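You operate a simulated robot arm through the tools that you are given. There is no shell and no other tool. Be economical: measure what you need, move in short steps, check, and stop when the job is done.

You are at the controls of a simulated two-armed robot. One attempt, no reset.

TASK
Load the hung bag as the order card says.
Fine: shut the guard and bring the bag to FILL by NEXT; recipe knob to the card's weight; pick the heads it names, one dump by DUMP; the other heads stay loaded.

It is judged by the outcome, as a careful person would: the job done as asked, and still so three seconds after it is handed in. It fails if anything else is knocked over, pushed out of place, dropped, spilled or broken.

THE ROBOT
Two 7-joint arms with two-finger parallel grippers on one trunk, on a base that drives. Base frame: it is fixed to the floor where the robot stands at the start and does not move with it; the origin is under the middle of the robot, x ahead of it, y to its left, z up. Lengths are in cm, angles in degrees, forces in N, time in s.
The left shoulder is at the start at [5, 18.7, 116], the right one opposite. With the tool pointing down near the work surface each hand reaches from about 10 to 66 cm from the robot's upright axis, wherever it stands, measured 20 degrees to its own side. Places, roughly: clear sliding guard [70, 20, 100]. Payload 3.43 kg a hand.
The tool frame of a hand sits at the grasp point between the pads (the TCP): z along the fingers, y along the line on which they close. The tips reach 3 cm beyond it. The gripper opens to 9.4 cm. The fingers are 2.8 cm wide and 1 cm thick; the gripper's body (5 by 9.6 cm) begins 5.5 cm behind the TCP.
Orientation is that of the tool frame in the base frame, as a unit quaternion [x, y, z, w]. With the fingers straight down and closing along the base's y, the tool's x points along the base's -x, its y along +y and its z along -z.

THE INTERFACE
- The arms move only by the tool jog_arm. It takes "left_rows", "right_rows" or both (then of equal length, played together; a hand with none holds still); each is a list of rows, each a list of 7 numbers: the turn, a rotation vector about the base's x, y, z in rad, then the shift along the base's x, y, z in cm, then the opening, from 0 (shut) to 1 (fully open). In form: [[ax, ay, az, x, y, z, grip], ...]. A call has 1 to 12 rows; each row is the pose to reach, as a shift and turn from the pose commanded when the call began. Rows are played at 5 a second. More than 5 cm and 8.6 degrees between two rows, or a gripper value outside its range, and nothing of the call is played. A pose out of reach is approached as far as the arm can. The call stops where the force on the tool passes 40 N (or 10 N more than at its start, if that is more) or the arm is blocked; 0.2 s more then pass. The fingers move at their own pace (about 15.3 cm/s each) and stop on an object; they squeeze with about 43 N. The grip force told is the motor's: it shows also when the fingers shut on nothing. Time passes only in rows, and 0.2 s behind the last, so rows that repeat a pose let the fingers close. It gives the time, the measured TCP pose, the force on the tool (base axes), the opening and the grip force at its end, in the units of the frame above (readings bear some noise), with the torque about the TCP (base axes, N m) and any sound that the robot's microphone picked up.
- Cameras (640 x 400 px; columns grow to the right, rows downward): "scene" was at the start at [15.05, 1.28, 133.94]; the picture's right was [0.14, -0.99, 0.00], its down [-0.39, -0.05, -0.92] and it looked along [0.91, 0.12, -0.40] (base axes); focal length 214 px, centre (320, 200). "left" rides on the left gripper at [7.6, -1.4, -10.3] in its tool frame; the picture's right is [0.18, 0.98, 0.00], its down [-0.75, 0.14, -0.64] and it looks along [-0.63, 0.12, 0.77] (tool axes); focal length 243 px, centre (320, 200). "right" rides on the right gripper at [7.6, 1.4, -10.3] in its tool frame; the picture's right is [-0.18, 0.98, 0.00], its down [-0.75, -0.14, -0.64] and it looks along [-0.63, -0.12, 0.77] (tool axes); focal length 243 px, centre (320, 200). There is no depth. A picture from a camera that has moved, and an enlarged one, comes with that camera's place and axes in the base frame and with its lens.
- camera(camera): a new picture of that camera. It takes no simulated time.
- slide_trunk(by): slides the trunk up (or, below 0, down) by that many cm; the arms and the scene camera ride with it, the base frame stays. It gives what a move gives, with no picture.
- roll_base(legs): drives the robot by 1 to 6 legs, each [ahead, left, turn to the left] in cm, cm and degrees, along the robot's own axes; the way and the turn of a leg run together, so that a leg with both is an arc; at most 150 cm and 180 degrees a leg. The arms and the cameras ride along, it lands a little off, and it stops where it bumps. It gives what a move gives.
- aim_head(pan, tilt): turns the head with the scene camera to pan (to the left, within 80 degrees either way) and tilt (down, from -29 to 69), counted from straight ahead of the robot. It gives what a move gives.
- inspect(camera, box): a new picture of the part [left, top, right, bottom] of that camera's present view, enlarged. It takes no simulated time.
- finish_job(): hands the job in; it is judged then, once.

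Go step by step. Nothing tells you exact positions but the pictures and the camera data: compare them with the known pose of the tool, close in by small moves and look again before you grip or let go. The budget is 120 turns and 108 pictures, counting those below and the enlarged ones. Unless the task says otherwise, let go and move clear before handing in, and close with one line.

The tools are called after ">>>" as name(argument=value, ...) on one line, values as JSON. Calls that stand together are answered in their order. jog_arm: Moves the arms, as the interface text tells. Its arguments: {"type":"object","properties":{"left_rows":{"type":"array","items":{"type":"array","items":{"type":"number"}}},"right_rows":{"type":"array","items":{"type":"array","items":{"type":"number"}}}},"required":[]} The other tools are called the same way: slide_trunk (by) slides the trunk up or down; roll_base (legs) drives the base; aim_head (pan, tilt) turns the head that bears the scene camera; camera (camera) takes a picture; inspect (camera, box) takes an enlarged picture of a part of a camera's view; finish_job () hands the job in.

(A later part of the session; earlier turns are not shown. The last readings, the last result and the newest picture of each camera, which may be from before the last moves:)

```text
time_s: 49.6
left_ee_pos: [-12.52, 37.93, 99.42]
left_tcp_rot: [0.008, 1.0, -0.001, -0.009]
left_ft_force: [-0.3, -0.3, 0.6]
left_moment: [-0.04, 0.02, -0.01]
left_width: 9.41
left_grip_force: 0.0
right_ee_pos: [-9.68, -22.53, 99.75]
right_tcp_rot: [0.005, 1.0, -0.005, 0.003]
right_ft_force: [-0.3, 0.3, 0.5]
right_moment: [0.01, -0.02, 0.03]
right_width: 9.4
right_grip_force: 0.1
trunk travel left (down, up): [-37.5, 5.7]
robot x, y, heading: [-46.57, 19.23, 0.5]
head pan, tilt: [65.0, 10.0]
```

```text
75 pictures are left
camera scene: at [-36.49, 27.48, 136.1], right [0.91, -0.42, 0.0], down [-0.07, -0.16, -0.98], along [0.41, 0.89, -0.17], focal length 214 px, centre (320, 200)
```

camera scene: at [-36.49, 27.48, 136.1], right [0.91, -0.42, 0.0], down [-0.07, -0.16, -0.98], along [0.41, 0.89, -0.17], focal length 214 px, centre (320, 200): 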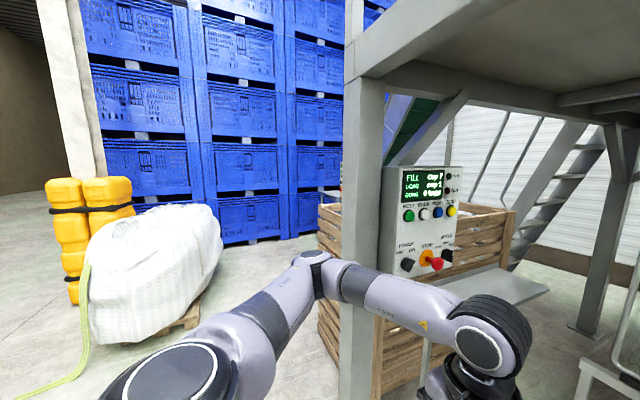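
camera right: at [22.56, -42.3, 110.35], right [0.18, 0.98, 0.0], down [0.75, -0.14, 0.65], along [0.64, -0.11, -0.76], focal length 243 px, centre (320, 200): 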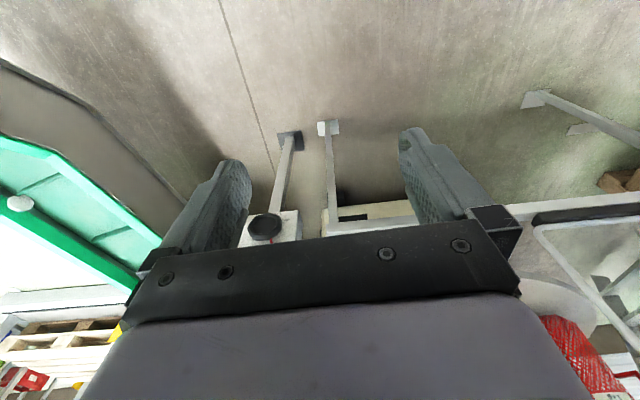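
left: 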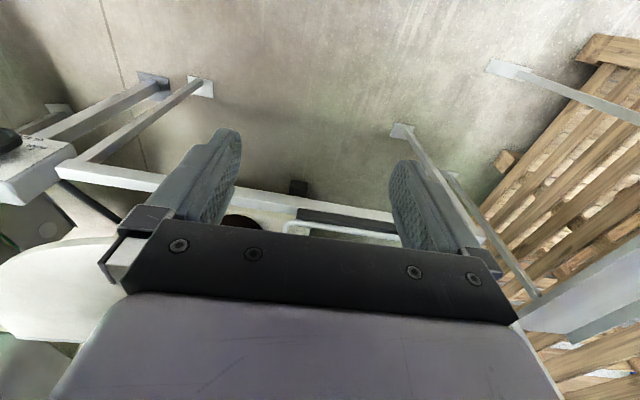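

The grey slab at the right post looks like the back of a second panel facing the machine. I'll turn right first, then slide toward the machine and look back at its front.

>>> roll_base(legs=[[0, 0, -90], [0, 80, 0]])

>>> aim_head(pan=-20, tilt=10)

>>> camera(camera="scene")

```text
time_s: 57.1
left_ee_pos: [40.01, -15.83, 100.07]
left_tcp_rot: [0.74, 0.672, 0.01, -0.001]
left_ft_force: [-0.6, 1.3, -0.3]
left_moment: [-0.01, -0.02, -0.04]
left_width: 9.4
left_grip_force: 0.0
right_ee_pos: [-19.39, -17.05, 99.31]
right_tcp_rot: [0.723, 0.69, -0.002, 0.007]
right_ft_force: [-0.2, 1.2, 0.2]
right_moment: [0.02, 0.03, 0.0]
right_width: 9.4
right_grip_force: 0.1
trunk travel left (down, up): [-37.5, 5.7]
robot x, y, heading: [24.33, 17.97, -91.3]
head pan, tilt: [65.0, 10.0]
stopped in leg 2: the robot was blocked; the commanded pose is now the measured one
```

```text
time_s: 58.7
left_ee_pos: [39.89, -15.88, 100.0]
left_tcp_rot: [0.739, 0.674, 0.009, -0.001]
left_ft_force: [-0.2, 0.6, 0.1]
left_moment: [0.0, 0.0, 0.0]
left_width: 9.37
left_grip_force: 0.1
right_ee_pos: [-19.37, -17.14, 99.01]
right_tcp_rot: [0.723, 0.691, 0.001, 0.008]
right_ft_force: [-0.2, -0.1, -0.1]
right_moment: [0.01, 0.06, -0.01]
right_width: 9.4
right_grip_force: 0.0
trunk travel left (down, up): [-37.5, 5.7]
robot x, y, heading: [24.72, 17.61, -91.7]
head pan, tilt: [-20.0, 10.0]
```

```text
74 pictures are left
camera scene: at [19.05, 3.74, 136.07], right [-0.93, 0.37, -0.02], down [0.08, 0.16, -0.98], along [-0.36, -0.92, -0.18], focal length 214 px, centre (320, 200)
```

scene: 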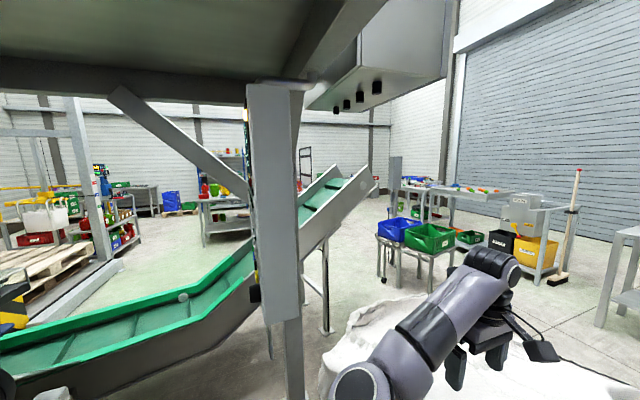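

The slab indeed has controls on its machine-facing side. I'll back off slightly from contact and check what I touched, then zoom.

>>> roll_base(legs=[[0, -2, 0]])

>>> inspect(camera="scene", box=[200, 80, 340, 330])

>>> aim_head(pan=70, tilt=40)

>>> camera(camera="scene")

```text
time_s: 59.5
left_ee_pos: [39.49, -16.23, 99.32]
left_tcp_rot: [0.737, 0.676, 0.008, -0.011]
left_ft_force: [0.5, 0.4, -0.1]
left_moment: [0.0, 0.06, -0.02]
left_width: 9.37
left_grip_force: 0.0
right_ee_pos: [-20.1, -17.51, 99.42]
right_tcp_rot: [0.723, 0.69, -0.004, -0.001]
right_ft_force: [0.1, 0.2, 0.0]
right_moment: [0.0, 0.02, -0.04]
right_width: 9.38
right_grip_force: 0.0
trunk travel left (down, up): [-37.5, 5.7]
robot x, y, heading: [22.89, 17.64, -91.5]
head pan, tilt: [-20.0, 10.0]
```

```text
1.60 times, centred on (270, 205) of scene
camera zoom: at [19.01, 3.19, 135.99], right [-0.93, 0.37, 0.0], down [0.07, 0.16, -0.98], along [-0.36, -0.92, -0.18], focal length 343 px, centre (400, 192)
```

zoom: 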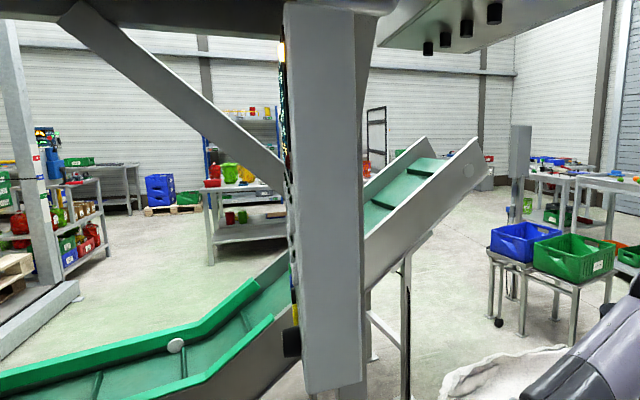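

```text
time_s: 61.1
left_ee_pos: [39.62, -16.17, 99.21]
left_tcp_rot: [0.736, 0.677, 0.008, -0.011]
left_ft_force: [0.0, 0.4, -0.5]
left_moment: [-0.04, 0.04, -0.01]
left_width: 9.42
left_grip_force: 0.0
right_ee_pos: [-20.04, -17.52, 99.67]
right_tcp_rot: [0.723, 0.691, -0.005, -0.001]
right_ft_force: [0.0, 0.4, 0.0]
right_moment: [-0.01, 0.0, -0.01]
right_width: 9.41
right_grip_force: 0.0
trunk travel left (down, up): [-37.5, 5.7]
robot x, y, heading: [22.66, 17.67, -91.8]
head pan, tilt: [70.0, 40.0]
```

```text
72 pictures are left
camera scene: at [30.38, 8.71, 131.33], right [-0.37, -0.93, 0.0], down [-0.6, 0.24, -0.77], along [0.71, -0.28, -0.64], focal length 214 px, centre (320, 200)
```

scene: 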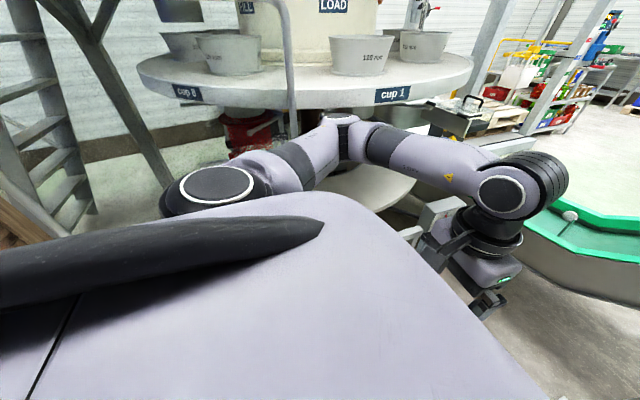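

The panel face is at x≈17, around y≈-50, facing the machine; I'd use the left hand with robot heading about -90. I'll move toward it and use the left wrist camera.

>>> roll_base(legs=[[0, -3, 0], [14, 0, 0]])

>>> camera(camera="scene")

```text
time_s: 62.9
left_ee_pos: [36.21, -29.85, 99.28]
left_tcp_rot: [0.736, 0.677, 0.007, -0.011]
left_ft_force: [1.0, -0.4, -1.1]
left_moment: [-0.01, 0.02, 0.01]
left_width: 9.4
left_grip_force: 0.0
right_ee_pos: [-23.29, -31.18, 99.76]
right_tcp_rot: [0.722, 0.692, -0.005, -0.001]
right_ft_force: [0.4, 0.0, 0.5]
right_moment: [0.01, -0.01, 0.0]
right_width: 9.39
right_grip_force: 0.1
trunk travel left (down, up): [-37.5, 5.7]
robot x, y, heading: [19.23, 4.1, -91.9]
head pan, tilt: [70.0, 40.0]
```

```text
71 pictures are left
camera scene: at [27.21, -4.86, 131.32], right [-0.37, -0.93, 0.0], down [-0.6, 0.24, -0.77], along [0.71, -0.28, -0.64], focal length 214 px, centre (320, 200)
```

scene: 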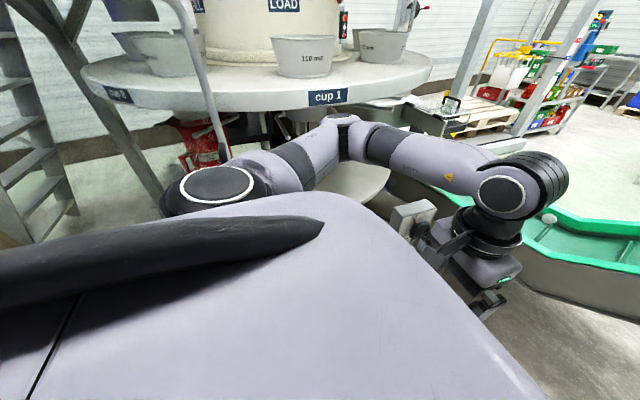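

Now turn the left hand to point toward -x, raising it, so its camera sees the panel face.

>>> jog_arm(left_rows=[[0, 0.143, 0, 0, 0, 2, 0.2], [0, 0.286, 0, 1, 0, 4, 0.2], [0, 0.428, 0, 2, 0, 6, 0.2], [0, 0.571, 0, 3, 0, 8, 0.2], [0, 0.714, 0, 4, 0, 10, 0.2], [0, 0.857, 0, 5, 0, 12, 0.2], [0, 1.0, 0, 6, 0, 14, 0.2], [0, 1.142, 0, 7, 0, 16, 0.2], [0, 1.285, 0, 8, 0, 18, 0.2], [0, 1.428, 0, 9, 0, 20, 0.2], [0, 1.57, 0, 10, 0, 20, 0.2], [0, 1.57, 0, 10, 0, 20, 0.2]])

>>> camera(camera="left")

```text
time_s: 65.5
left_ee_pos: [46.49, -29.8, 119.2]
left_tcp_rot: [0.524, 0.471, -0.516, -0.487]
left_ft_force: [-0.3, 0.3, -1.4]
left_moment: [0.01, 0.0, -0.03]
left_width: 1.88
left_grip_force: 0.1
right_ee_pos: [-23.05, -31.11, 99.7]
right_tcp_rot: [0.722, 0.692, -0.006, -0.001]
right_ft_force: [-0.3, 0.7, -0.3]
right_moment: [-0.01, 0.0, 0.0]
right_width: 9.38
right_grip_force: 0.0
trunk travel left (down, up): [-37.5, 5.7]
robot x, y, heading: [19.67, 4.09, -91.4]
head pan, tilt: [70.0, 40.0]
```

```text
70 pictures are left
camera left: at [56.74, -22.28, 120.05], right [0.0, 0.1, -0.99], down [0.62, -0.78, -0.08], along [-0.78, -0.62, -0.06], focal length 243 px, centre (320, 200)
```

left: 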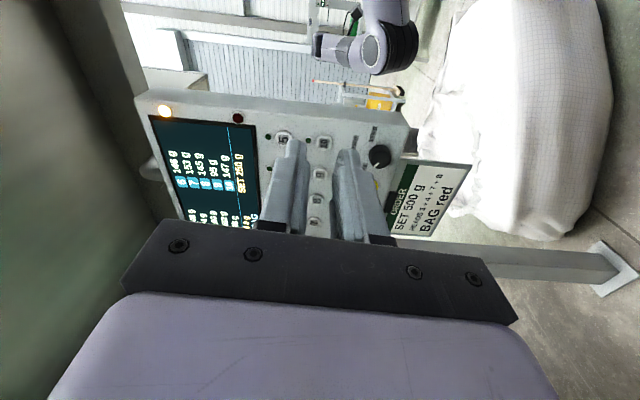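

The panel's readable: card says SET 500 g, heads and BAG red. I'll shift the hand -y to uncover the rest and zoom.

>>> jog_arm(left_rows=[[0, 0, 0, 0, -5, 0, 0.2], [0, 0, 0, 0, -10, 0, 0.2], [0, 0, 0, 0, -15, 0, 0.2], [0, 0, 0, 0, -20, 0, 0.2], [0, 0, 0, 0, -24, 0, 0.2], [0, 0, 0, 0, -24, 0, 0.2]])

>>> camera(camera="left")

>>> inspect(camera="left", box=[120, 20, 500, 240])

```text
time_s: 66.9
left_ee_pos: [46.37, -53.8, 119.21]
left_tcp_rot: [0.527, 0.471, -0.515, -0.485]
left_ft_force: [-0.9, 0.2, 0.9]
left_moment: [0.01, 0.0, -0.02]
left_width: 1.88
left_grip_force: 0.1
right_ee_pos: [-23.24, -31.21, 99.81]
right_tcp_rot: [0.722, 0.692, -0.005, -0.001]
right_ft_force: [0.0, 0.6, -0.3]
right_moment: [-0.02, -0.01, 0.0]
right_width: 9.43
right_grip_force: 0.0
trunk travel left (down, up): [-37.5, 5.7]
robot x, y, heading: [19.68, 3.72, -91.2]
head pan, tilt: [70.0, 40.0]
```

```text
69 pictures are left
camera left: at [56.75, -46.27, 119.92], right [0.0, 0.1, -0.99], down [0.62, -0.78, -0.08], along [-0.78, -0.62, -0.06], focal length 243 px, centre (320, 200)
```

left: 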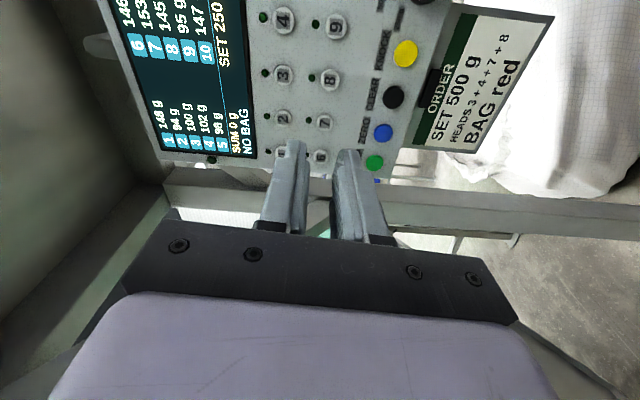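

```text
1.68 times, centred on (310, 130) of left
camera zoom: at [56.75, -46.27, 119.92], right [0.0, 0.1, -0.99], down [0.62, -0.78, -0.08], along [-0.78, -0.62, -0.06], focal length 409 px, centre (337, 318)
```

zoom: 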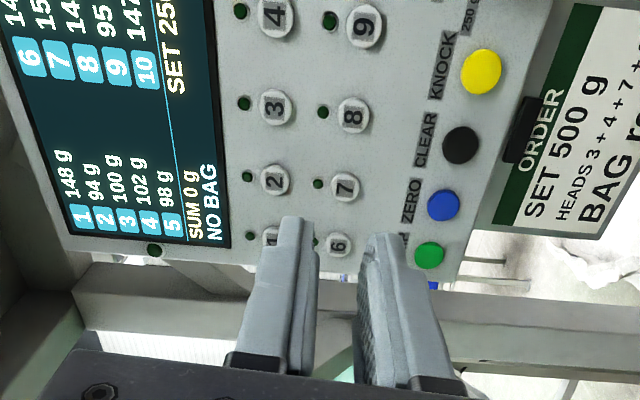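

Card read: SET 500 g, heads 3+4+7+8 (100+102+153+145=500), red bag; panel face at x≈17. First the guard: retract, back off, turn to face the machine and look at the guard handle.

>>> jog_arm(left_rows=[[0, 0, 0, 0, 5, 0, 0], [0, 0, 0, 0, 10, 0, 0], [0, 0, 0, 0, 15, 0, 0], [0, 0, 0, 0, 20, 0, 0], [0, 0, 0, 0, 24, 0, 0]])

>>> roll_base(legs=[[0, -18, 0], [0, 0, 91]])

>>> aim_head(pan=10, tilt=35)

>>> camera(camera="scene")

```text
time_s: 68.1
left_ee_pos: [46.42, -29.69, 119.18]
left_tcp_rot: [0.526, 0.471, -0.515, -0.486]
left_ft_force: [-0.7, 0.6, 0.3]
left_moment: [0.03, 0.02, -0.01]
left_width: 0.01
left_grip_force: 32.9
right_ee_pos: [-23.16, -31.1, 99.72]
right_tcp_rot: [0.723, 0.691, -0.005, -0.001]
right_ft_force: [-1.1, 0.7, -0.1]
right_moment: [0.0, 0.0, -0.04]
right_width: 9.4
right_grip_force: 0.0
trunk travel left (down, up): [-37.5, 5.7]
robot x, y, heading: [19.53, 4.46, -91.6]
head pan, tilt: [70.0, 40.0]
```

```text
time_s: 71.7
left_ee_pos: [42.34, 0.12, 119.8]
left_tcp_rot: [-0.315, -0.633, 0.661, 0.251]
left_ft_force: [0.5, 0.8, 0.9]
left_moment: [-0.02, 0.01, 0.01]
left_width: 0.02
left_grip_force: 33.3
right_ee_pos: [-8.69, -49.64, 99.96]
right_tcp_rot: [0.44, 0.898, -0.01, 0.006]
right_ft_force: [0.6, -0.8, 0.4]
right_moment: [0.04, 0.02, -0.02]
right_width: 9.41
right_grip_force: 0.2
trunk travel left (down, up): [-37.5, 5.7]
robot x, y, heading: [0.34, 4.49, -47.3]
head pan, tilt: [70.0, 40.0]
stopped in leg 2: the robot was blocked; the commanded pose is now the measured one
```

```text
time_s: 73.0
left_ee_pos: [42.24, 0.26, 119.93]
left_tcp_rot: [-0.315, -0.634, 0.66, 0.249]
left_ft_force: [-0.4, 0.1, -0.4]
left_moment: [-0.04, -0.02, 0.0]
left_width: 0.01
left_grip_force: 33.1
right_ee_pos: [-8.57, -49.73, 99.75]
right_tcp_rot: [0.438, 0.899, -0.009, 0.006]
right_ft_force: [0.3, 0.1, 0.8]
right_moment: [0.02, 0.01, -0.01]
right_width: 9.38
right_grip_force: 0.0
trunk travel left (down, up): [-37.5, 5.7]
robot x, y, heading: [1.04, 4.71, -47.1]
head pan, tilt: [10.0, 35.0]
```

```text
67 pictures are left
camera scene: at [9.92, -4.07, 132.32], right [-0.6, -0.8, 0.0], down [-0.44, 0.34, -0.83], along [0.66, -0.5, -0.56], focal length 214 px, centre (320, 200)
```

scene: 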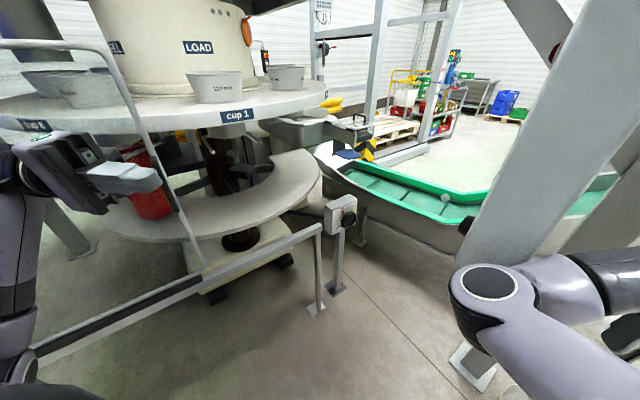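

The right elbow touched the panel post while turning; I'll ease back, shift away to the left, and finish the turn.

>>> roll_base(legs=[[0, 0, -3], [-9, 8, 0], [0, 0, 49]])

>>> aim_head(pan=0, tilt=30)

>>> camera(camera="scene")

```text
time_s: 75.8
left_ee_pos: [42.65, 23.71, 119.5]
left_tcp_rot: [-0.222, -0.671, 0.69, 0.159]
left_ft_force: [-0.5, 0.0, 0.0]
left_moment: [0.03, 0.0, -0.01]
left_width: 0.0
left_grip_force: 32.7
right_ee_pos: [3.61, -38.14, 99.61]
right_tcp_rot: [0.375, 0.927, -0.021, 0.0]
right_ft_force: [0.9, -0.3, 0.0]
right_moment: [0.01, -0.03, -0.08]
right_width: 9.4
right_grip_force: 0.2
trunk travel left (down, up): [-37.5, 5.7]
robot x, y, heading: [0.67, 16.89, -30.9]
head pan, tilt: [10.0, 35.0]
stopped in leg 3: the robot was blocked; the commanded pose is now the measured one
```

```text
time_s: 76.5
left_ee_pos: [42.5, 23.72, 119.73]
left_tcp_rot: [-0.222, -0.672, 0.689, 0.157]
left_ft_force: [-0.9, -0.3, 0.2]
left_moment: [0.02, 0.0, -0.02]
left_width: 0.0
left_grip_force: 32.8
right_ee_pos: [3.77, -38.09, 99.61]
right_tcp_rot: [0.373, 0.928, -0.02, 0.003]
right_ft_force: [0.7, 0.0, -0.1]
right_moment: [-0.03, 0.0, 0.04]
right_width: 9.39
right_grip_force: 0.0
trunk travel left (down, up): [-37.5, 5.7]
robot x, y, heading: [0.5, 16.77, -31.4]
head pan, tilt: [0.0, 30.0]
```

```text
66 pictures are left
camera scene: at [12.33, 9.31, 132.98], right [-0.52, -0.86, 0.0], down [-0.42, 0.26, -0.87], along [0.75, -0.45, -0.49], focal length 214 px, centre (320, 200)
```

scene: 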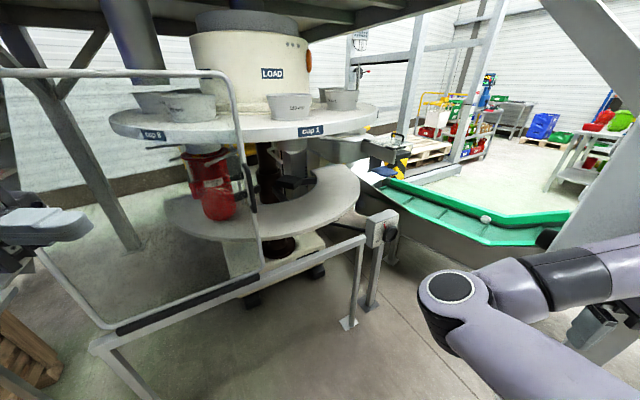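

The right hand still meets the panel post, but heading -31 suffices to see the guard's right post with a black handle near (70,-2,105). Zooming on it.

>>> inspect(camera="scene", box=[180, 120, 340, 280])

>>> inspect(camera="scene", box=[0, 180, 160, 380])

```text
2.50 times, centred on (260, 200) of scene
camera zoom: at [12.33, 9.31, 132.98], right [-0.52, -0.86, 0.0], down [-0.42, 0.26, -0.87], along [0.75, -0.45, -0.49], focal length 536 px, centre (470, 200)
```

zoom: 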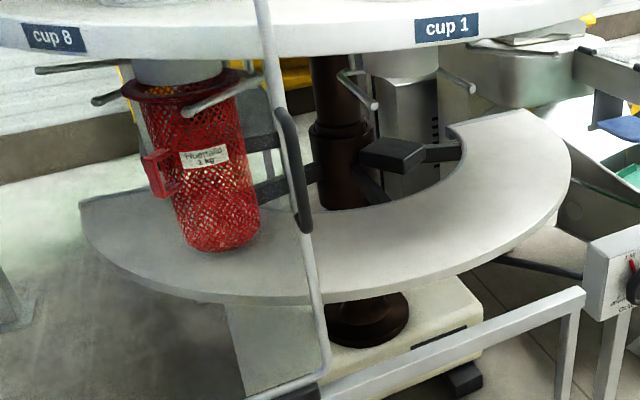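

```text
2.00 times, centred on (80, 280) of scene
camera zoom: at [12.33, 9.31, 132.98], right [-0.52, -0.86, 0.0], down [-0.42, 0.26, -0.87], along [0.75, -0.45, -0.49], focal length 429 px, centre (800, 40)
```

zoom: 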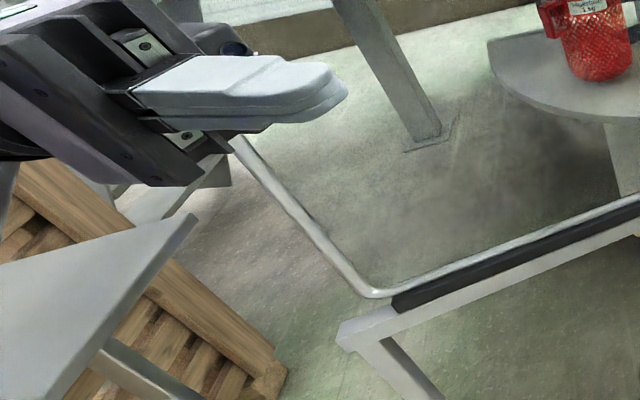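

I want the right arm tucked so I can turn freely. I'll turn right away from the post, then extend and bring the right hand inward.

>>> roll_base(legs=[[0, 0, -45]])

>>> jog_arm(right_rows=[[0, 0, 0, 1, -4, 0, 1], [0, 0, 0, 2, -8, 0, 1], [0, 0, 0, 3, -12, 0, 1], [0, 0, 0, 6, -13, 0, 1], [0, 0, 0, 10, -13, 0, 1], [0, 0, 0, 14, -13, 0, 1], [0, 0, 0, 18, -13, 0, 1], [0, 0, 0, 22, -13, 0, 1]])

```text
time_s: 79.0
left_ee_pos: [35.7, -8.52, 119.21]
left_tcp_rot: [-0.457, -0.538, 0.576, 0.412]
left_ft_force: [-0.6, -0.2, 0.6]
left_moment: [0.02, 0.02, -0.02]
left_width: 0.0
left_grip_force: 33.0
right_ee_pos: [-35.24, -25.18, 99.46]
right_tcp_rot: [0.693, 0.721, -0.017, -0.009]
right_ft_force: [0.3, 0.6, -0.1]
right_moment: [-0.01, 0.03, 0.01]
right_width: 9.39
right_grip_force: 0.1
trunk travel left (down, up): [-37.5, 5.7]
robot x, y, heading: [0.57, 16.89, -76.1]
head pan, tilt: [0.0, 30.0]
```

```text
time_s: 80.8
left_ee_pos: [35.75, -8.6, 119.13]
left_tcp_rot: [-0.457, -0.537, 0.577, 0.412]
left_ft_force: [0.4, -0.6, 0.7]
left_moment: [-0.02, 0.02, -0.02]
left_width: 0.0
left_grip_force: 33.1
right_ee_pos: [-15.95, -42.49, 98.82]
right_tcp_rot: [0.705, 0.708, -0.024, -0.007]
right_ft_force: [0.3, 0.0, 0.6]
right_moment: [-0.03, 0.06, -0.02]
right_width: 9.39
right_grip_force: 0.0
right hand out of reach, approached as far as the arm can: row 6, 7, 8
trunk travel left (down, up): [-37.5, 5.7]
robot x, y, heading: [0.2, 16.73, -75.9]
head pan, tilt: [0.0, 30.0]
```

Partial progress; I'll let the right tool yaw with the motion while bringing it inward.

>>> jog_arm(right_rows=[[0, 0, 0.14, 0, 2, 0, 1], [0, 0, 0.28, 1, 4, 0, 1], [0, 0, 0.42, 3, 5, 0, 1], [0, 0, 0.56, 6, 6, 0, 1], [0, 0, 0.7, 9, 7, 0, 1], [0, 0, 0.7, 12, 9, 0, 1], [0, 0, 0.7, 14, 12, 0, 1], [0, 0, 0.7, 16, 15, 0, 1]])

>>> camera(camera="scene")

```text
time_s: 82.8
left_ee_pos: [35.74, -8.5, 119.23]
left_tcp_rot: [-0.458, -0.538, 0.576, 0.411]
left_ft_force: [0.3, -1.3, -0.2]
left_moment: [0.0, 0.02, -0.02]
left_width: 0.0
left_grip_force: 32.6
right_ee_pos: [-2.99, -39.27, 89.58]
right_tcp_rot: [0.446, 0.893, -0.057, -0.029]
right_ft_force: [0.6, 0.4, -0.1]
right_moment: [0.0, 0.01, -0.01]
right_width: 9.42
right_grip_force: 0.0
right hand out of reach, approached as far as the arm can: row 1, 2, 3, 4, 5, 6, 7, 8
trunk travel left (down, up): [-37.5, 5.7]
robot x, y, heading: [0.62, 16.87, -75.9]
head pan, tilt: [0.0, 30.0]
stopped in row 8 (right hand): the arm was blocked; the commanded pose is now the measured one
```

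```text
63 pictures are left
camera scene: at [4.2, 2.39, 132.86], right [-0.97, -0.24, 0.0], down [-0.12, 0.49, -0.87], along [0.21, -0.84, -0.5], focal length 214 px, centre (320, 200)
```

scene: 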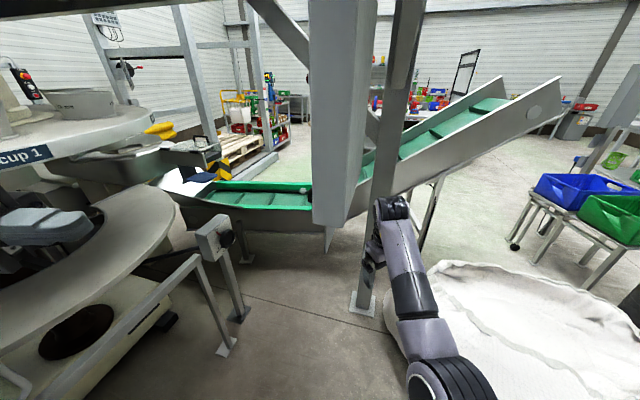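

The arm is stretched near the post leg. I'll pull the right hand straight back toward the robot.

>>> jog_arm(right_rows=[[0, 0, 0, -1, 3, 1, 1], [0, 0, 0, -1, 7, 2, 1], [0, 0, 0, -2, 11, 4, 1], [0, 0, 0, -2, 15, 6, 1], [0, 0, 0, -2, 19, 8, 1], [0, 0, 0, -2, 19, 10, 1]])

>>> camera(camera="scene")

```text
time_s: 83.4
left_ee_pos: [35.68, -8.5, 119.28]
left_tcp_rot: [-0.457, -0.538, 0.576, 0.412]
left_ft_force: [1.2, 0.1, 0.9]
left_moment: [-0.04, 0.0, -0.02]
left_width: 0.01
left_grip_force: 33.4
right_ee_pos: [-10.15, -37.92, 88.57]
right_tcp_rot: [0.479, 0.87, -0.094, -0.065]
right_ft_force: [0.2, 0.5, 0.3]
right_moment: [0.01, -0.02, 0.02]
right_width: 9.4
right_grip_force: 0.0
right hand out of reach, approached as far as the arm can: row 1, 2, 3
trunk travel left (down, up): [-37.5, 5.7]
robot x, y, heading: [0.69, 16.61, -75.8]
head pan, tilt: [0.0, 30.0]
stopped in row 3 (right hand): the arm was blocked; the commanded pose is now the measured one
```

```text
62 pictures are left
camera scene: at [4.19, 2.4, 132.86], right [-0.97, -0.24, 0.0], down [-0.12, 0.49, -0.87], along [0.21, -0.84, -0.5], focal length 214 px, centre (320, 200)
```

scene: 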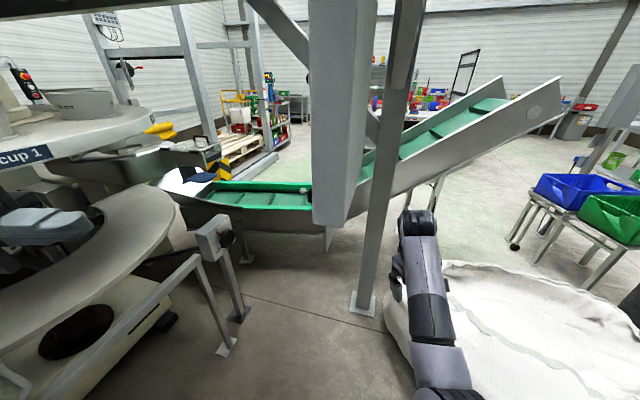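

Undoing that: return the right hand to its earlier reachable pose.

>>> jog_arm(right_rows=[[0.003, -0.028, -0.075, -3, 1, 2, 1], [0.007, -0.056, -0.15, -7, 3, 4, 1], [0.01, -0.084, -0.225, -11, 5, 6, 1], [0.014, -0.11, -0.3, -15, 7, 8, 1], [0.017, -0.14, -0.37, -19, 9, 9, 1], [0.02, -0.17, -0.45, -22, 11, 10, 1], [0.024, -0.195, -0.52, -25, 12.7, 11, 1], [0.024, -0.195, -0.52, -25, 12.7, 11, 1]])

>>> camera(camera="scene")

```text
time_s: 85.2
left_ee_pos: [35.65, -8.54, 119.19]
left_tcp_rot: [-0.457, -0.538, 0.576, 0.411]
left_ft_force: [0.1, -0.4, -0.3]
left_moment: [0.0, 0.0, 0.0]
left_width: 0.0
left_grip_force: 33.4
right_ee_pos: [-35.01, -25.25, 99.46]
right_tcp_rot: [0.691, 0.722, -0.016, -0.008]
right_ft_force: [-0.1, 0.4, 0.2]
right_moment: [0.01, -0.01, 0.01]
right_width: 9.41
right_grip_force: 0.1
right hand out of reach, approached as far as the arm can: row 2, 3, 4, 5
trunk travel left (down, up): [-37.5, 5.7]
robot x, y, heading: [0.41, 16.94, -75.8]
head pan, tilt: [0.0, 30.0]
```

```text
61 pictures are left
camera scene: at [4.23, 2.4, 132.86], right [-0.97, -0.24, 0.0], down [-0.12, 0.49, -0.87], along [0.21, -0.84, -0.5], focal length 214 px, centre (320, 200)
```

scene: 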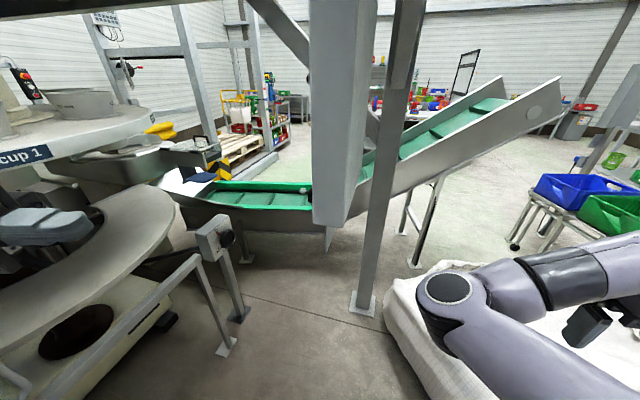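

Recovered. Instead I'll fold the right hand back close to the body so the robot can turn freely.

>>> jog_arm(right_rows=[[0, 0, 0, -1, 4, 0, 0.5], [0, 0, 0, -2, 8, 0, 0.5], [0, 0, 0, -2, 12, 0, 0.5], [0, 0, 0, -1, 15, 0, 0.5], [0, 0, 0, 1, 18, 0, 0.5], [0, 0, 0, 3, 20, 0, 0.5], [0, 0, 0, 5, 20, 0, 0.5]])

>>> roll_base(legs=[[0, 0, 60]])

>>> camera(camera="scene")

```text
time_s: 86.8
left_ee_pos: [35.67, -8.56, 119.1]
left_tcp_rot: [-0.458, -0.537, 0.577, 0.412]
left_ft_force: [-0.6, -0.6, 0.0]
left_moment: [0.01, -0.02, -0.01]
left_width: 0.01
left_grip_force: 33.1
right_ee_pos: [-35.63, -12.06, 100.71]
right_tcp_rot: [0.692, 0.721, -0.015, -0.008]
right_ft_force: [-0.1, -0.3, 0.3]
right_moment: [-0.02, 0.02, -0.01]
right_width: 4.69
right_grip_force: 0.0
right hand out of reach, approached as far as the arm can: row 4, 5, 6, 7
trunk travel left (down, up): [-37.5, 5.7]
robot x, y, heading: [0.47, 17.01, -75.9]
head pan, tilt: [0.0, 30.0]
```

```text
time_s: 89.9
left_ee_pos: [39.91, 34.94, 119.25]
left_tcp_rot: [-0.125, -0.695, 0.706, 0.066]
left_ft_force: [0.1, 0.1, -1.0]
left_moment: [0.01, -0.04, -0.02]
left_width: 0.01
left_grip_force: 32.6
right_ee_pos: [7.67, -28.96, 100.81]
right_tcp_rot: [0.234, 0.972, -0.018, 0.0]
right_ft_force: [-0.4, -0.2, -0.5]
right_moment: [-0.01, 0.01, -0.01]
right_width: 4.73
right_grip_force: 0.0
trunk travel left (down, up): [-37.5, 5.7]
robot x, y, heading: [0.65, 16.6, -15.2]
head pan, tilt: [0.0, 30.0]
```

```text
60 pictures are left
camera scene: at [14.94, 12.86, 132.86], right [-0.27, -0.96, 0.0], down [-0.48, 0.13, -0.87], along [0.83, -0.23, -0.5], focal length 214 px, centre (320, 200)
```

scene: 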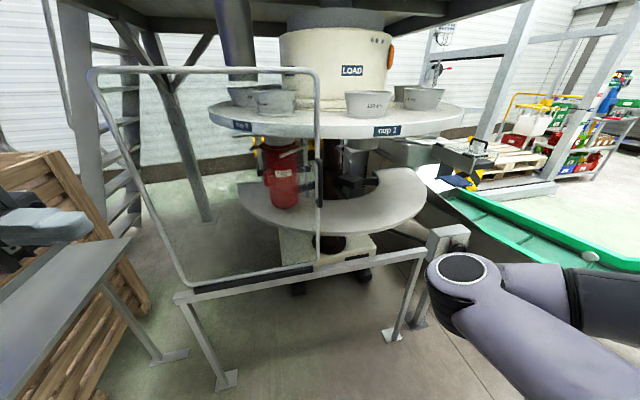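

Right arm tucked; guard handle estimated at (68,-2,104). I'll face the machine and step in: heading 0 at about (14,-1).

>>> roll_base(legs=[[0, 0, 15], [14, 0, 0], [0, -17, 0]])

>>> jog_arm(left_rows=[[0.081, -0.081, 0.081, 0, 0, -1, 0], [0.161, -0.161, 0.161, -1, 0, -2, 0], [0.242, -0.242, 0.242, -2, 0, -3, 0], [0.322, -0.322, 0.322, -3, 0, -4, 0], [0.403, -0.403, 0.403, -4, 0, -5, 0], [0.484, -0.484, 0.484, -5, 0, -6, 0], [0.564, -0.564, 0.564, -5, -1, -7, 0], [0.645, -0.645, 0.645, -5, -3, -8, 0], [0.725, -0.725, 0.725, -5, -5, -9, 0], [0.806, -0.806, 0.806, -5, -7, -10, 0], [0.887, -0.887, 0.887, -5, -9, -11, 0], [0.967, -0.967, 0.967, -5, -11, -12, 0]])

>>> camera(camera="scene")

```text
time_s: 93.2
left_ee_pos: [48.09, 27.14, 119.33]
left_tcp_rot: [-0.035, -0.705, 0.708, -0.026]
left_ft_force: [0.3, -1.1, 0.3]
left_moment: [-0.01, 0.04, -0.01]
left_width: 0.0
left_grip_force: 33.0
right_ee_pos: [33.2, -42.7, 100.77]
right_tcp_rot: [0.107, 0.994, -0.017, 0.002]
right_ft_force: [0.0, -0.4, -0.1]
right_moment: [0.01, -0.01, -0.01]
right_width: 4.69
right_grip_force: 0.0
trunk travel left (down, up): [-37.5, 5.7]
robot x, y, heading: [14.78, -0.09, -0.6]
head pan, tilt: [0.0, 30.0]
```

```text
time_s: 95.8
left_ee_pos: [53.83, 19.84, 97.06]
left_tcp_rot: [0.039, 0.778, -0.153, 0.608]
left_ft_force: [-0.1, 0.1, 0.3]
left_moment: [-0.02, 0.0, 0.0]
left_width: 0.01
left_grip_force: 33.1
left hand out of reach, approached as far as the arm can: row 7, 8, 9, 10, 11, 12
right_ee_pos: [33.02, -42.62, 100.81]
right_tcp_rot: [0.107, 0.994, -0.018, 0.003]
right_ft_force: [-0.9, 0.0, 0.7]
right_moment: [-0.03, -0.01, -0.01]
right_width: 4.71
right_grip_force: 0.0
trunk travel left (down, up): [-37.5, 5.7]
robot x, y, heading: [14.59, -0.29, -0.8]
head pan, tilt: [0.0, 30.0]
```

```text
59 pictures are left
camera scene: at [29.34, -0.33, 132.89], right [-0.01, -1.0, 0.0], down [-0.5, 0.01, -0.87], along [0.87, -0.01, -0.5], focal length 214 px, centre (320, 200)
```

scene: 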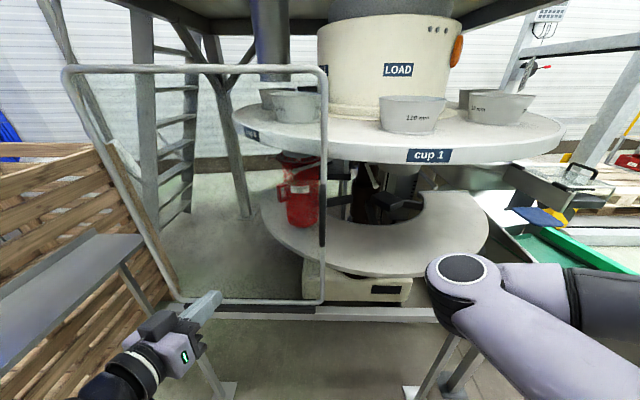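

The left hand is pointed forward well enough. Zooming on the handle for its position.

>>> inspect(camera="scene", box=[270, 150, 380, 260])

>>> camera(camera="left")

```text
3.64 times, centred on (325, 205) of scene
camera zoom: at [29.34, -0.33, 132.89], right [-0.01, -1.0, 0.0], down [-0.5, 0.01, -0.87], along [0.87, -0.01, -0.5], focal length 780 px, centre (302, 182)
```

zoom: 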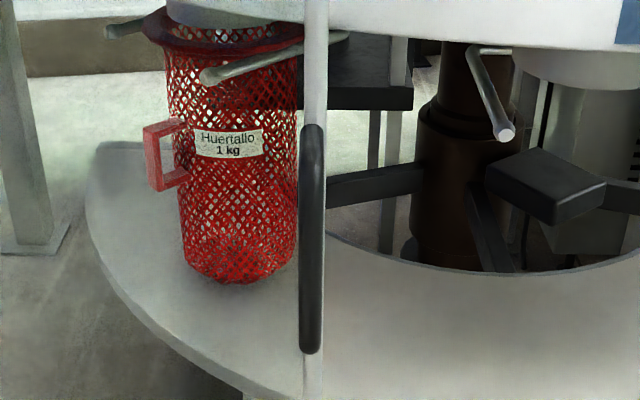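

```text
57 pictures are left
camera left: at [41.7, 20.48, 92.23], right [0.2, 0.91, -0.36], down [-0.37, 0.41, 0.83], along [0.91, -0.03, 0.42], focal length 243 px, centre (320, 200)
```

left: 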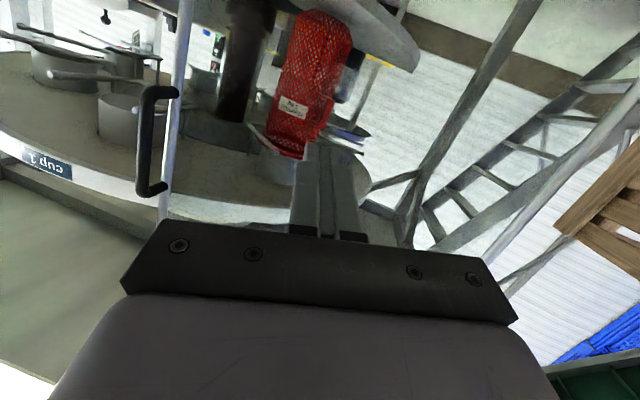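

Handle bar at about (65.7,-1.3,107). First a small move to learn the commanded reference.

>>> jog_arm(left_rows=[[0, 0, 0, 4, 0, 0, 0], [0, 0, 0, 7, 0, 0, 0]])

```text
time_s: 96.4
left_ee_pos: [60.4, 19.98, 96.92]
left_tcp_rot: [0.036, 0.779, -0.145, 0.609]
left_ft_force: [-0.8, -0.3, 0.1]
left_moment: [-0.04, -0.02, -0.02]
left_width: 0.01
left_grip_force: 32.8
right_ee_pos: [33.27, -42.69, 100.72]
right_tcp_rot: [0.107, 0.994, -0.018, 0.002]
right_ft_force: [-0.1, 0.2, -0.2]
right_moment: [0.01, 0.02, 0.0]
right_width: 4.7
right_grip_force: 0.0
trunk travel left (down, up): [-37.5, 5.7]
robot x, y, heading: [14.43, -0.19, -0.8]
head pan, tilt: [0.0, 30.0]
```

Reference is the measured pose. Now to the near side of the handle: (58,4.5,107), then in to x≈65.5.

>>> jog_arm(left_rows=[[0, 0, 0, -2, -4, 2.5, 0], [0, 0, 0, -3, -8, 5, 0], [0, 0, 0, -3, -12, 7.5, 0], [0, 0, 0, -2, -15.5, 10, 0], [0, 0, 0, 1, -15.5, 10, 0], [0, 0, 0, 4.5, -15.5, 10, 0], [0, 0, 0, 4.5, -15.5, 10, 0]])

>>> camera(camera="left")

>>> camera(camera="scene")

```text
refused: row 1 steps farther than a row can; nothing moved
```

```text
56 pictures are left
camera left: at [48.41, 20.53, 92.07], right [0.18, 0.92, -0.36], down [-0.38, 0.4, 0.84], along [0.91, -0.02, 0.42], focal length 243 px, centre (320, 200)
```

left: 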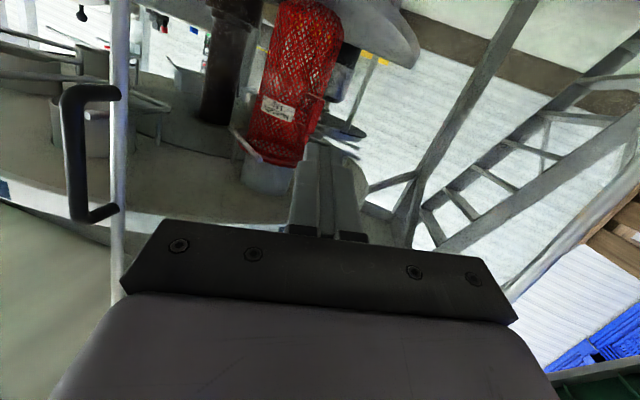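

```text
55 pictures are left
camera scene: at [29.52, -0.44, 132.86], right [-0.01, -1.0, 0.0], down [-0.5, 0.01, -0.87], along [0.87, -0.01, -0.5], focal length 214 px, centre (320, 200)
```

scene: 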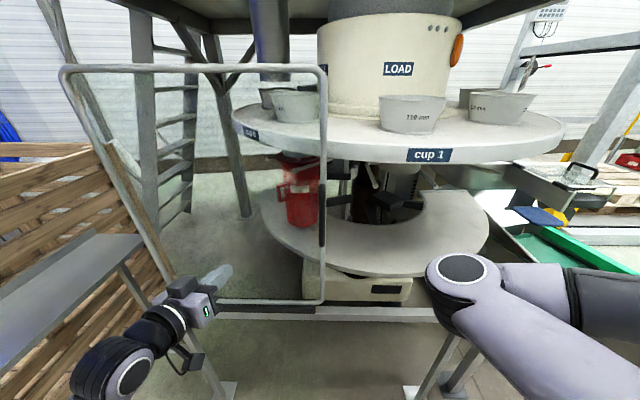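

>>> jog_arm(left_rows=[[0, 0, 0, -2, -3, 2, 0], [0, 0, 0, -3, -7, 4, 0], [0, 0, 0, -3, -11, 6, 0], [0, 0, 0, -2, -14, 8, 0], [0, 0, 0, -1, -15.5, 9.5, 0], [0, 0, 0, 2, -15.5, 9.5, 0], [0, 0, 0, 4.5, -15.5, 9.5, 0], [0, 0, 0, 4.5, -15.5, 9.5, 0]])

>>> camera(camera="left")

>>> camera(camera="scene")

```text
time_s: 98.2
left_ee_pos: [62.03, 19.33, 99.42]
left_tcp_rot: [0.037, 0.779, -0.148, 0.608]
left_ft_force: [0.6, 0.9, 0.2]
left_moment: [-0.01, -0.03, 0.01]
left_width: 0.0
left_grip_force: 32.8
left hand out of reach, approached as far as the arm can: row 1, 2, 3, 4, 5, 6, 7, 8
right_ee_pos: [33.23, -42.78, 100.81]
right_tcp_rot: [0.108, 0.994, -0.017, 0.002]
right_ft_force: [-0.6, -0.5, 0.3]
right_moment: [-0.01, 0.05, -0.01]
right_width: 4.71
right_grip_force: 0.0
trunk travel left (down, up): [-37.5, 5.7]
robot x, y, heading: [14.67, -0.12, -0.7]
head pan, tilt: [0.0, 30.0]
```

```text
54 pictures are left
camera left: at [49.92, 19.88, 94.65], right [0.19, 0.91, -0.36], down [-0.37, 0.4, 0.83], along [0.91, -0.02, 0.42], focal length 243 px, centre (320, 200)
```

left: 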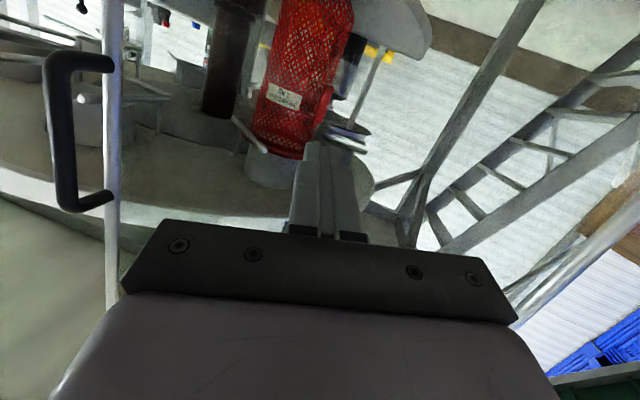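

```text
53 pictures are left
camera scene: at [29.48, -0.43, 132.86], right [-0.01, -1.0, 0.0], down [-0.5, 0.01, -0.87], along [0.87, -0.01, -0.5], focal length 214 px, centre (320, 200)
```

scene: 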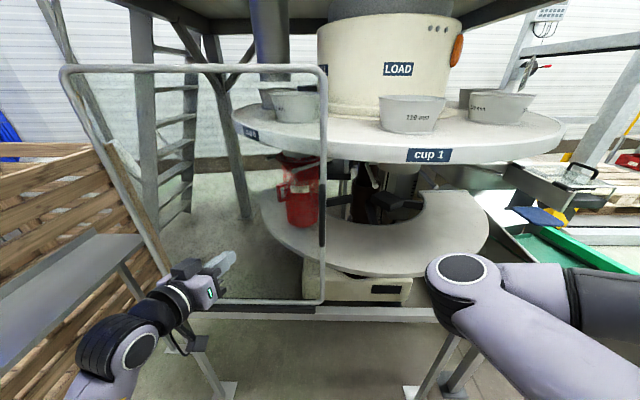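

The arm is at a joint limit in that direction. Better: restore the hand to tool-down and push the guard by its left post (≈(70,41)) in -y, within the left arm's natural range.

>>> jog_arm(left_rows=[[0.03, 0.13, 0.01, -2, 1, 1, 0], [0.06, 0.26, 0.02, -3, 2, 3, 0], [0.1, 0.39, 0.02, -4, 4, 5, 0], [0.13, 0.52, 0.03, -5, 6, 7, 0], [0.16, 0.66, 0.04, -6, 8, 9, 0], [0.19, 0.79, 0.05, -7, 10, 11, 0], [0.22, 0.92, 0.06, -8, 12, 13, 0], [0.25, 1.05, 0.06, -9, 13, 15, 0], [0.29, 1.18, 0.07, -10, 14, 15.5, 0], [0.32, 1.313, 0.08, -10, 14, 15.5, 0], [0.32, 1.313, 0.08, -10, 14, 15.5, 0]])

>>> roll_base(legs=[[0, 14, 0]])

>>> camera(camera="scene")

```text
time_s: 100.6
left_ee_pos: [51.6, 32.79, 115.65]
left_tcp_rot: [0.0, 1.0, 0.003, 0.001]
left_ft_force: [0.5, -0.1, -0.9]
left_moment: [-0.02, 0.04, -0.01]
left_width: 0.01
left_grip_force: 33.3
right_ee_pos: [33.13, -42.69, 100.77]
right_tcp_rot: [0.108, 0.994, -0.018, 0.003]
right_ft_force: [0.6, 0.0, 0.2]
right_moment: [0.02, 0.0, -0.02]
right_width: 4.68
right_grip_force: 0.1
trunk travel left (down, up): [-37.5, 5.7]
robot x, y, heading: [14.6, -0.12, -0.8]
head pan, tilt: [0.0, 30.0]
```

```text
time_s: 101.9
left_ee_pos: [51.53, 47.25, 115.33]
left_tcp_rot: [-0.001, 1.0, 0.002, 0.001]
left_ft_force: [0.2, 0.3, -0.5]
left_moment: [-0.06, 0.01, 0.01]
left_width: 0.04
left_grip_force: 32.3
right_ee_pos: [33.46, -28.36, 100.73]
right_tcp_rot: [0.104, 0.994, -0.018, 0.002]
right_ft_force: [0.9, -0.2, 0.1]
right_moment: [-0.01, -0.05, 0.01]
right_width: 4.7
right_grip_force: 0.1
trunk travel left (down, up): [-37.5, 5.7]
robot x, y, heading: [15.23, 13.92, -0.7]
head pan, tilt: [0.0, 30.0]
```

```text
52 pictures are left
camera scene: at [29.67, 13.92, 132.86], right [-0.01, -1.0, 0.0], down [-0.5, 0.0, -0.87], along [0.87, -0.01, -0.5], focal length 214 px, centre (320, 200)
```

scene: 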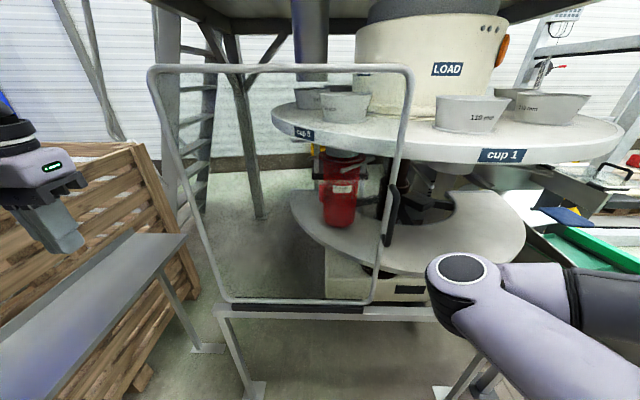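

Left guard post is at (70.4,42,…). Move the hand to (70.4,51,106) then push in -y.

>>> jog_arm(left_rows=[[0, 0, 0, 2, 2, -2, 0], [0, 0, 0, 5, 4, -4, 0], [0, 0, 0, 9, 4, -6, 0], [0, 0, 0, 13, 4, -8, 0], [0, 0, 0, 17, 4, -9, 0], [0, 0, 0, 19, 4, -9, 0], [0, 0, 0, 19, 4, -9, 0]])

>>> camera(camera="left")

>>> aim_head(pan=30, tilt=30)

>>> camera(camera="scene")

```text
time_s: 103.5
left_ee_pos: [70.79, 51.13, 106.54]
left_tcp_rot: [-0.001, 1.0, 0.004, 0.002]
left_ft_force: [-0.6, 0.7, 0.8]
left_moment: [0.0, 0.0, -0.02]
left_width: 0.0
left_grip_force: 32.5
right_ee_pos: [33.51, -28.6, 100.71]
right_tcp_rot: [0.105, 0.994, -0.018, 0.002]
right_ft_force: [-0.1, 0.3, -0.1]
right_moment: [0.0, 0.0, 0.01]
right_width: 4.71
right_grip_force: 0.1
trunk travel left (down, up): [-37.5, 5.7]
robot x, y, heading: [14.99, 14.17, -0.3]
head pan, tilt: [0.0, 30.0]
```

```text
51 pictures are left
camera left: at [62.98, 49.73, 116.8], right [-0.19, 0.98, 0.01], down [0.75, 0.14, 0.65], along [0.63, 0.12, -0.76], focal length 243 px, centre (320, 200)
```

left: 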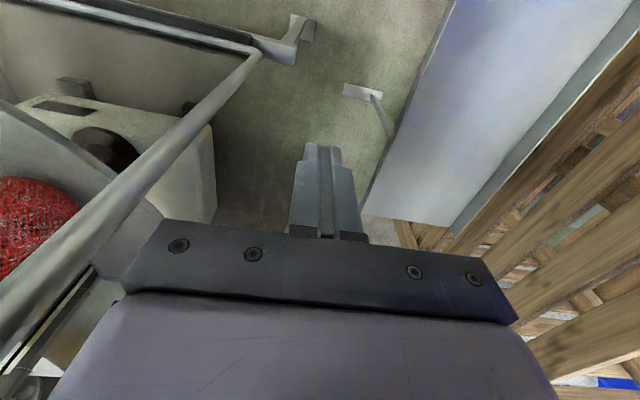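

```text
time_s: 104.5
left_ee_pos: [70.76, 51.15, 106.54]
left_tcp_rot: [-0.001, 1.0, 0.002, 0.002]
left_ft_force: [-0.3, -1.4, 0.2]
left_moment: [0.0, 0.0, -0.06]
left_width: 0.0
left_grip_force: 33.1
right_ee_pos: [33.6, -28.54, 100.8]
right_tcp_rot: [0.106, 0.994, -0.018, 0.003]
right_ft_force: [0.5, -0.2, -0.5]
right_moment: [0.02, 0.03, 0.01]
right_width: 4.71
right_grip_force: 0.1
trunk travel left (down, up): [-37.5, 5.7]
robot x, y, heading: [14.96, 13.73, -0.3]
head pan, tilt: [30.0, 30.0]
```

```text
50 pictures are left
camera scene: at [28.51, 18.37, 132.86], right [0.49, -0.87, 0.0], down [-0.44, -0.25, -0.87], along [0.75, 0.42, -0.5], focal length 214 px, centre (320, 200)
```

scene: 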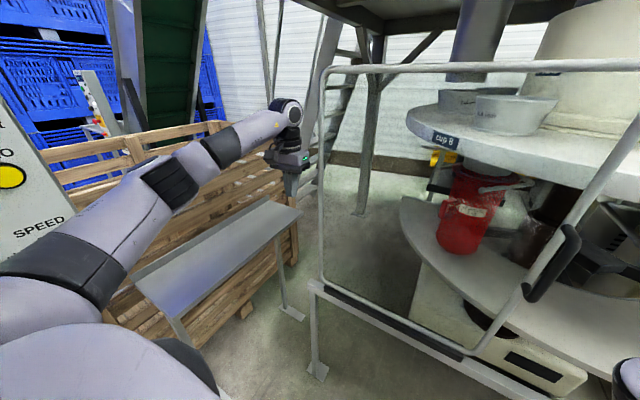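

Hand sits beside the post. Pushing in -y.

>>> jog_arm(left_rows=[[0, 0, 0, 0, -2, 0, 0], [0, 0, 0, 0, -4, 0, 0], [0, 0, 0, 0, -6, 0, 0], [0, 0, 0, 0, -8, 0, 0], [0, 0, 0, 0, -11, 0, 0], [0, 0, 0, 0, -14, 0, 0], [0, 0, 0, 0, -17, 0, 0], [0, 0, 0, 0, -20, 0, 0], [0, 0, 0, 0, -23, 0, 0], [0, 0, 0, 0, -26, 0, 0]])

>>> camera(camera="scene")

```text
time_s: 106.7
left_ee_pos: [70.6, 24.79, 106.79]
left_tcp_rot: [-0.001, 1.0, 0.003, 0.003]
left_ft_force: [0.2, -0.4, 0.3]
left_moment: [-0.01, 0.0, 0.0]
left_width: 0.0
left_grip_force: 32.2
right_ee_pos: [33.51, -28.57, 100.7]
right_tcp_rot: [0.106, 0.994, -0.016, 0.002]
right_ft_force: [-0.1, -0.5, 0.0]
right_moment: [0.01, -0.04, 0.01]
right_width: 4.68
right_grip_force: 0.1
trunk travel left (down, up): [-37.5, 5.7]
robot x, y, heading: [14.67, 14.0, -0.9]
head pan, tilt: [30.0, 30.0]
```

```text
49 pictures are left
camera scene: at [28.52, 18.28, 132.87], right [0.49, -0.87, 0.0], down [-0.44, -0.24, -0.87], along [0.75, 0.43, -0.5], focal length 214 px, centre (320, 200)
```

scene: 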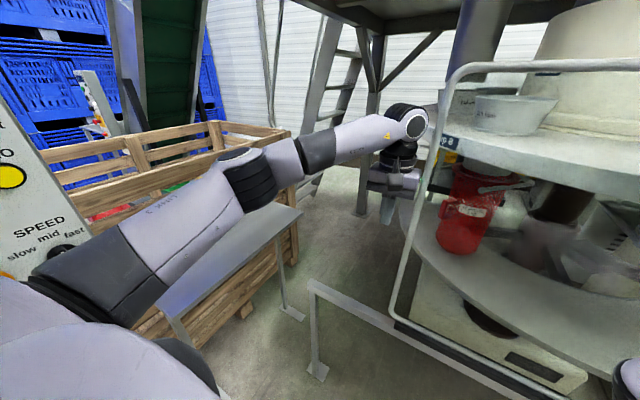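

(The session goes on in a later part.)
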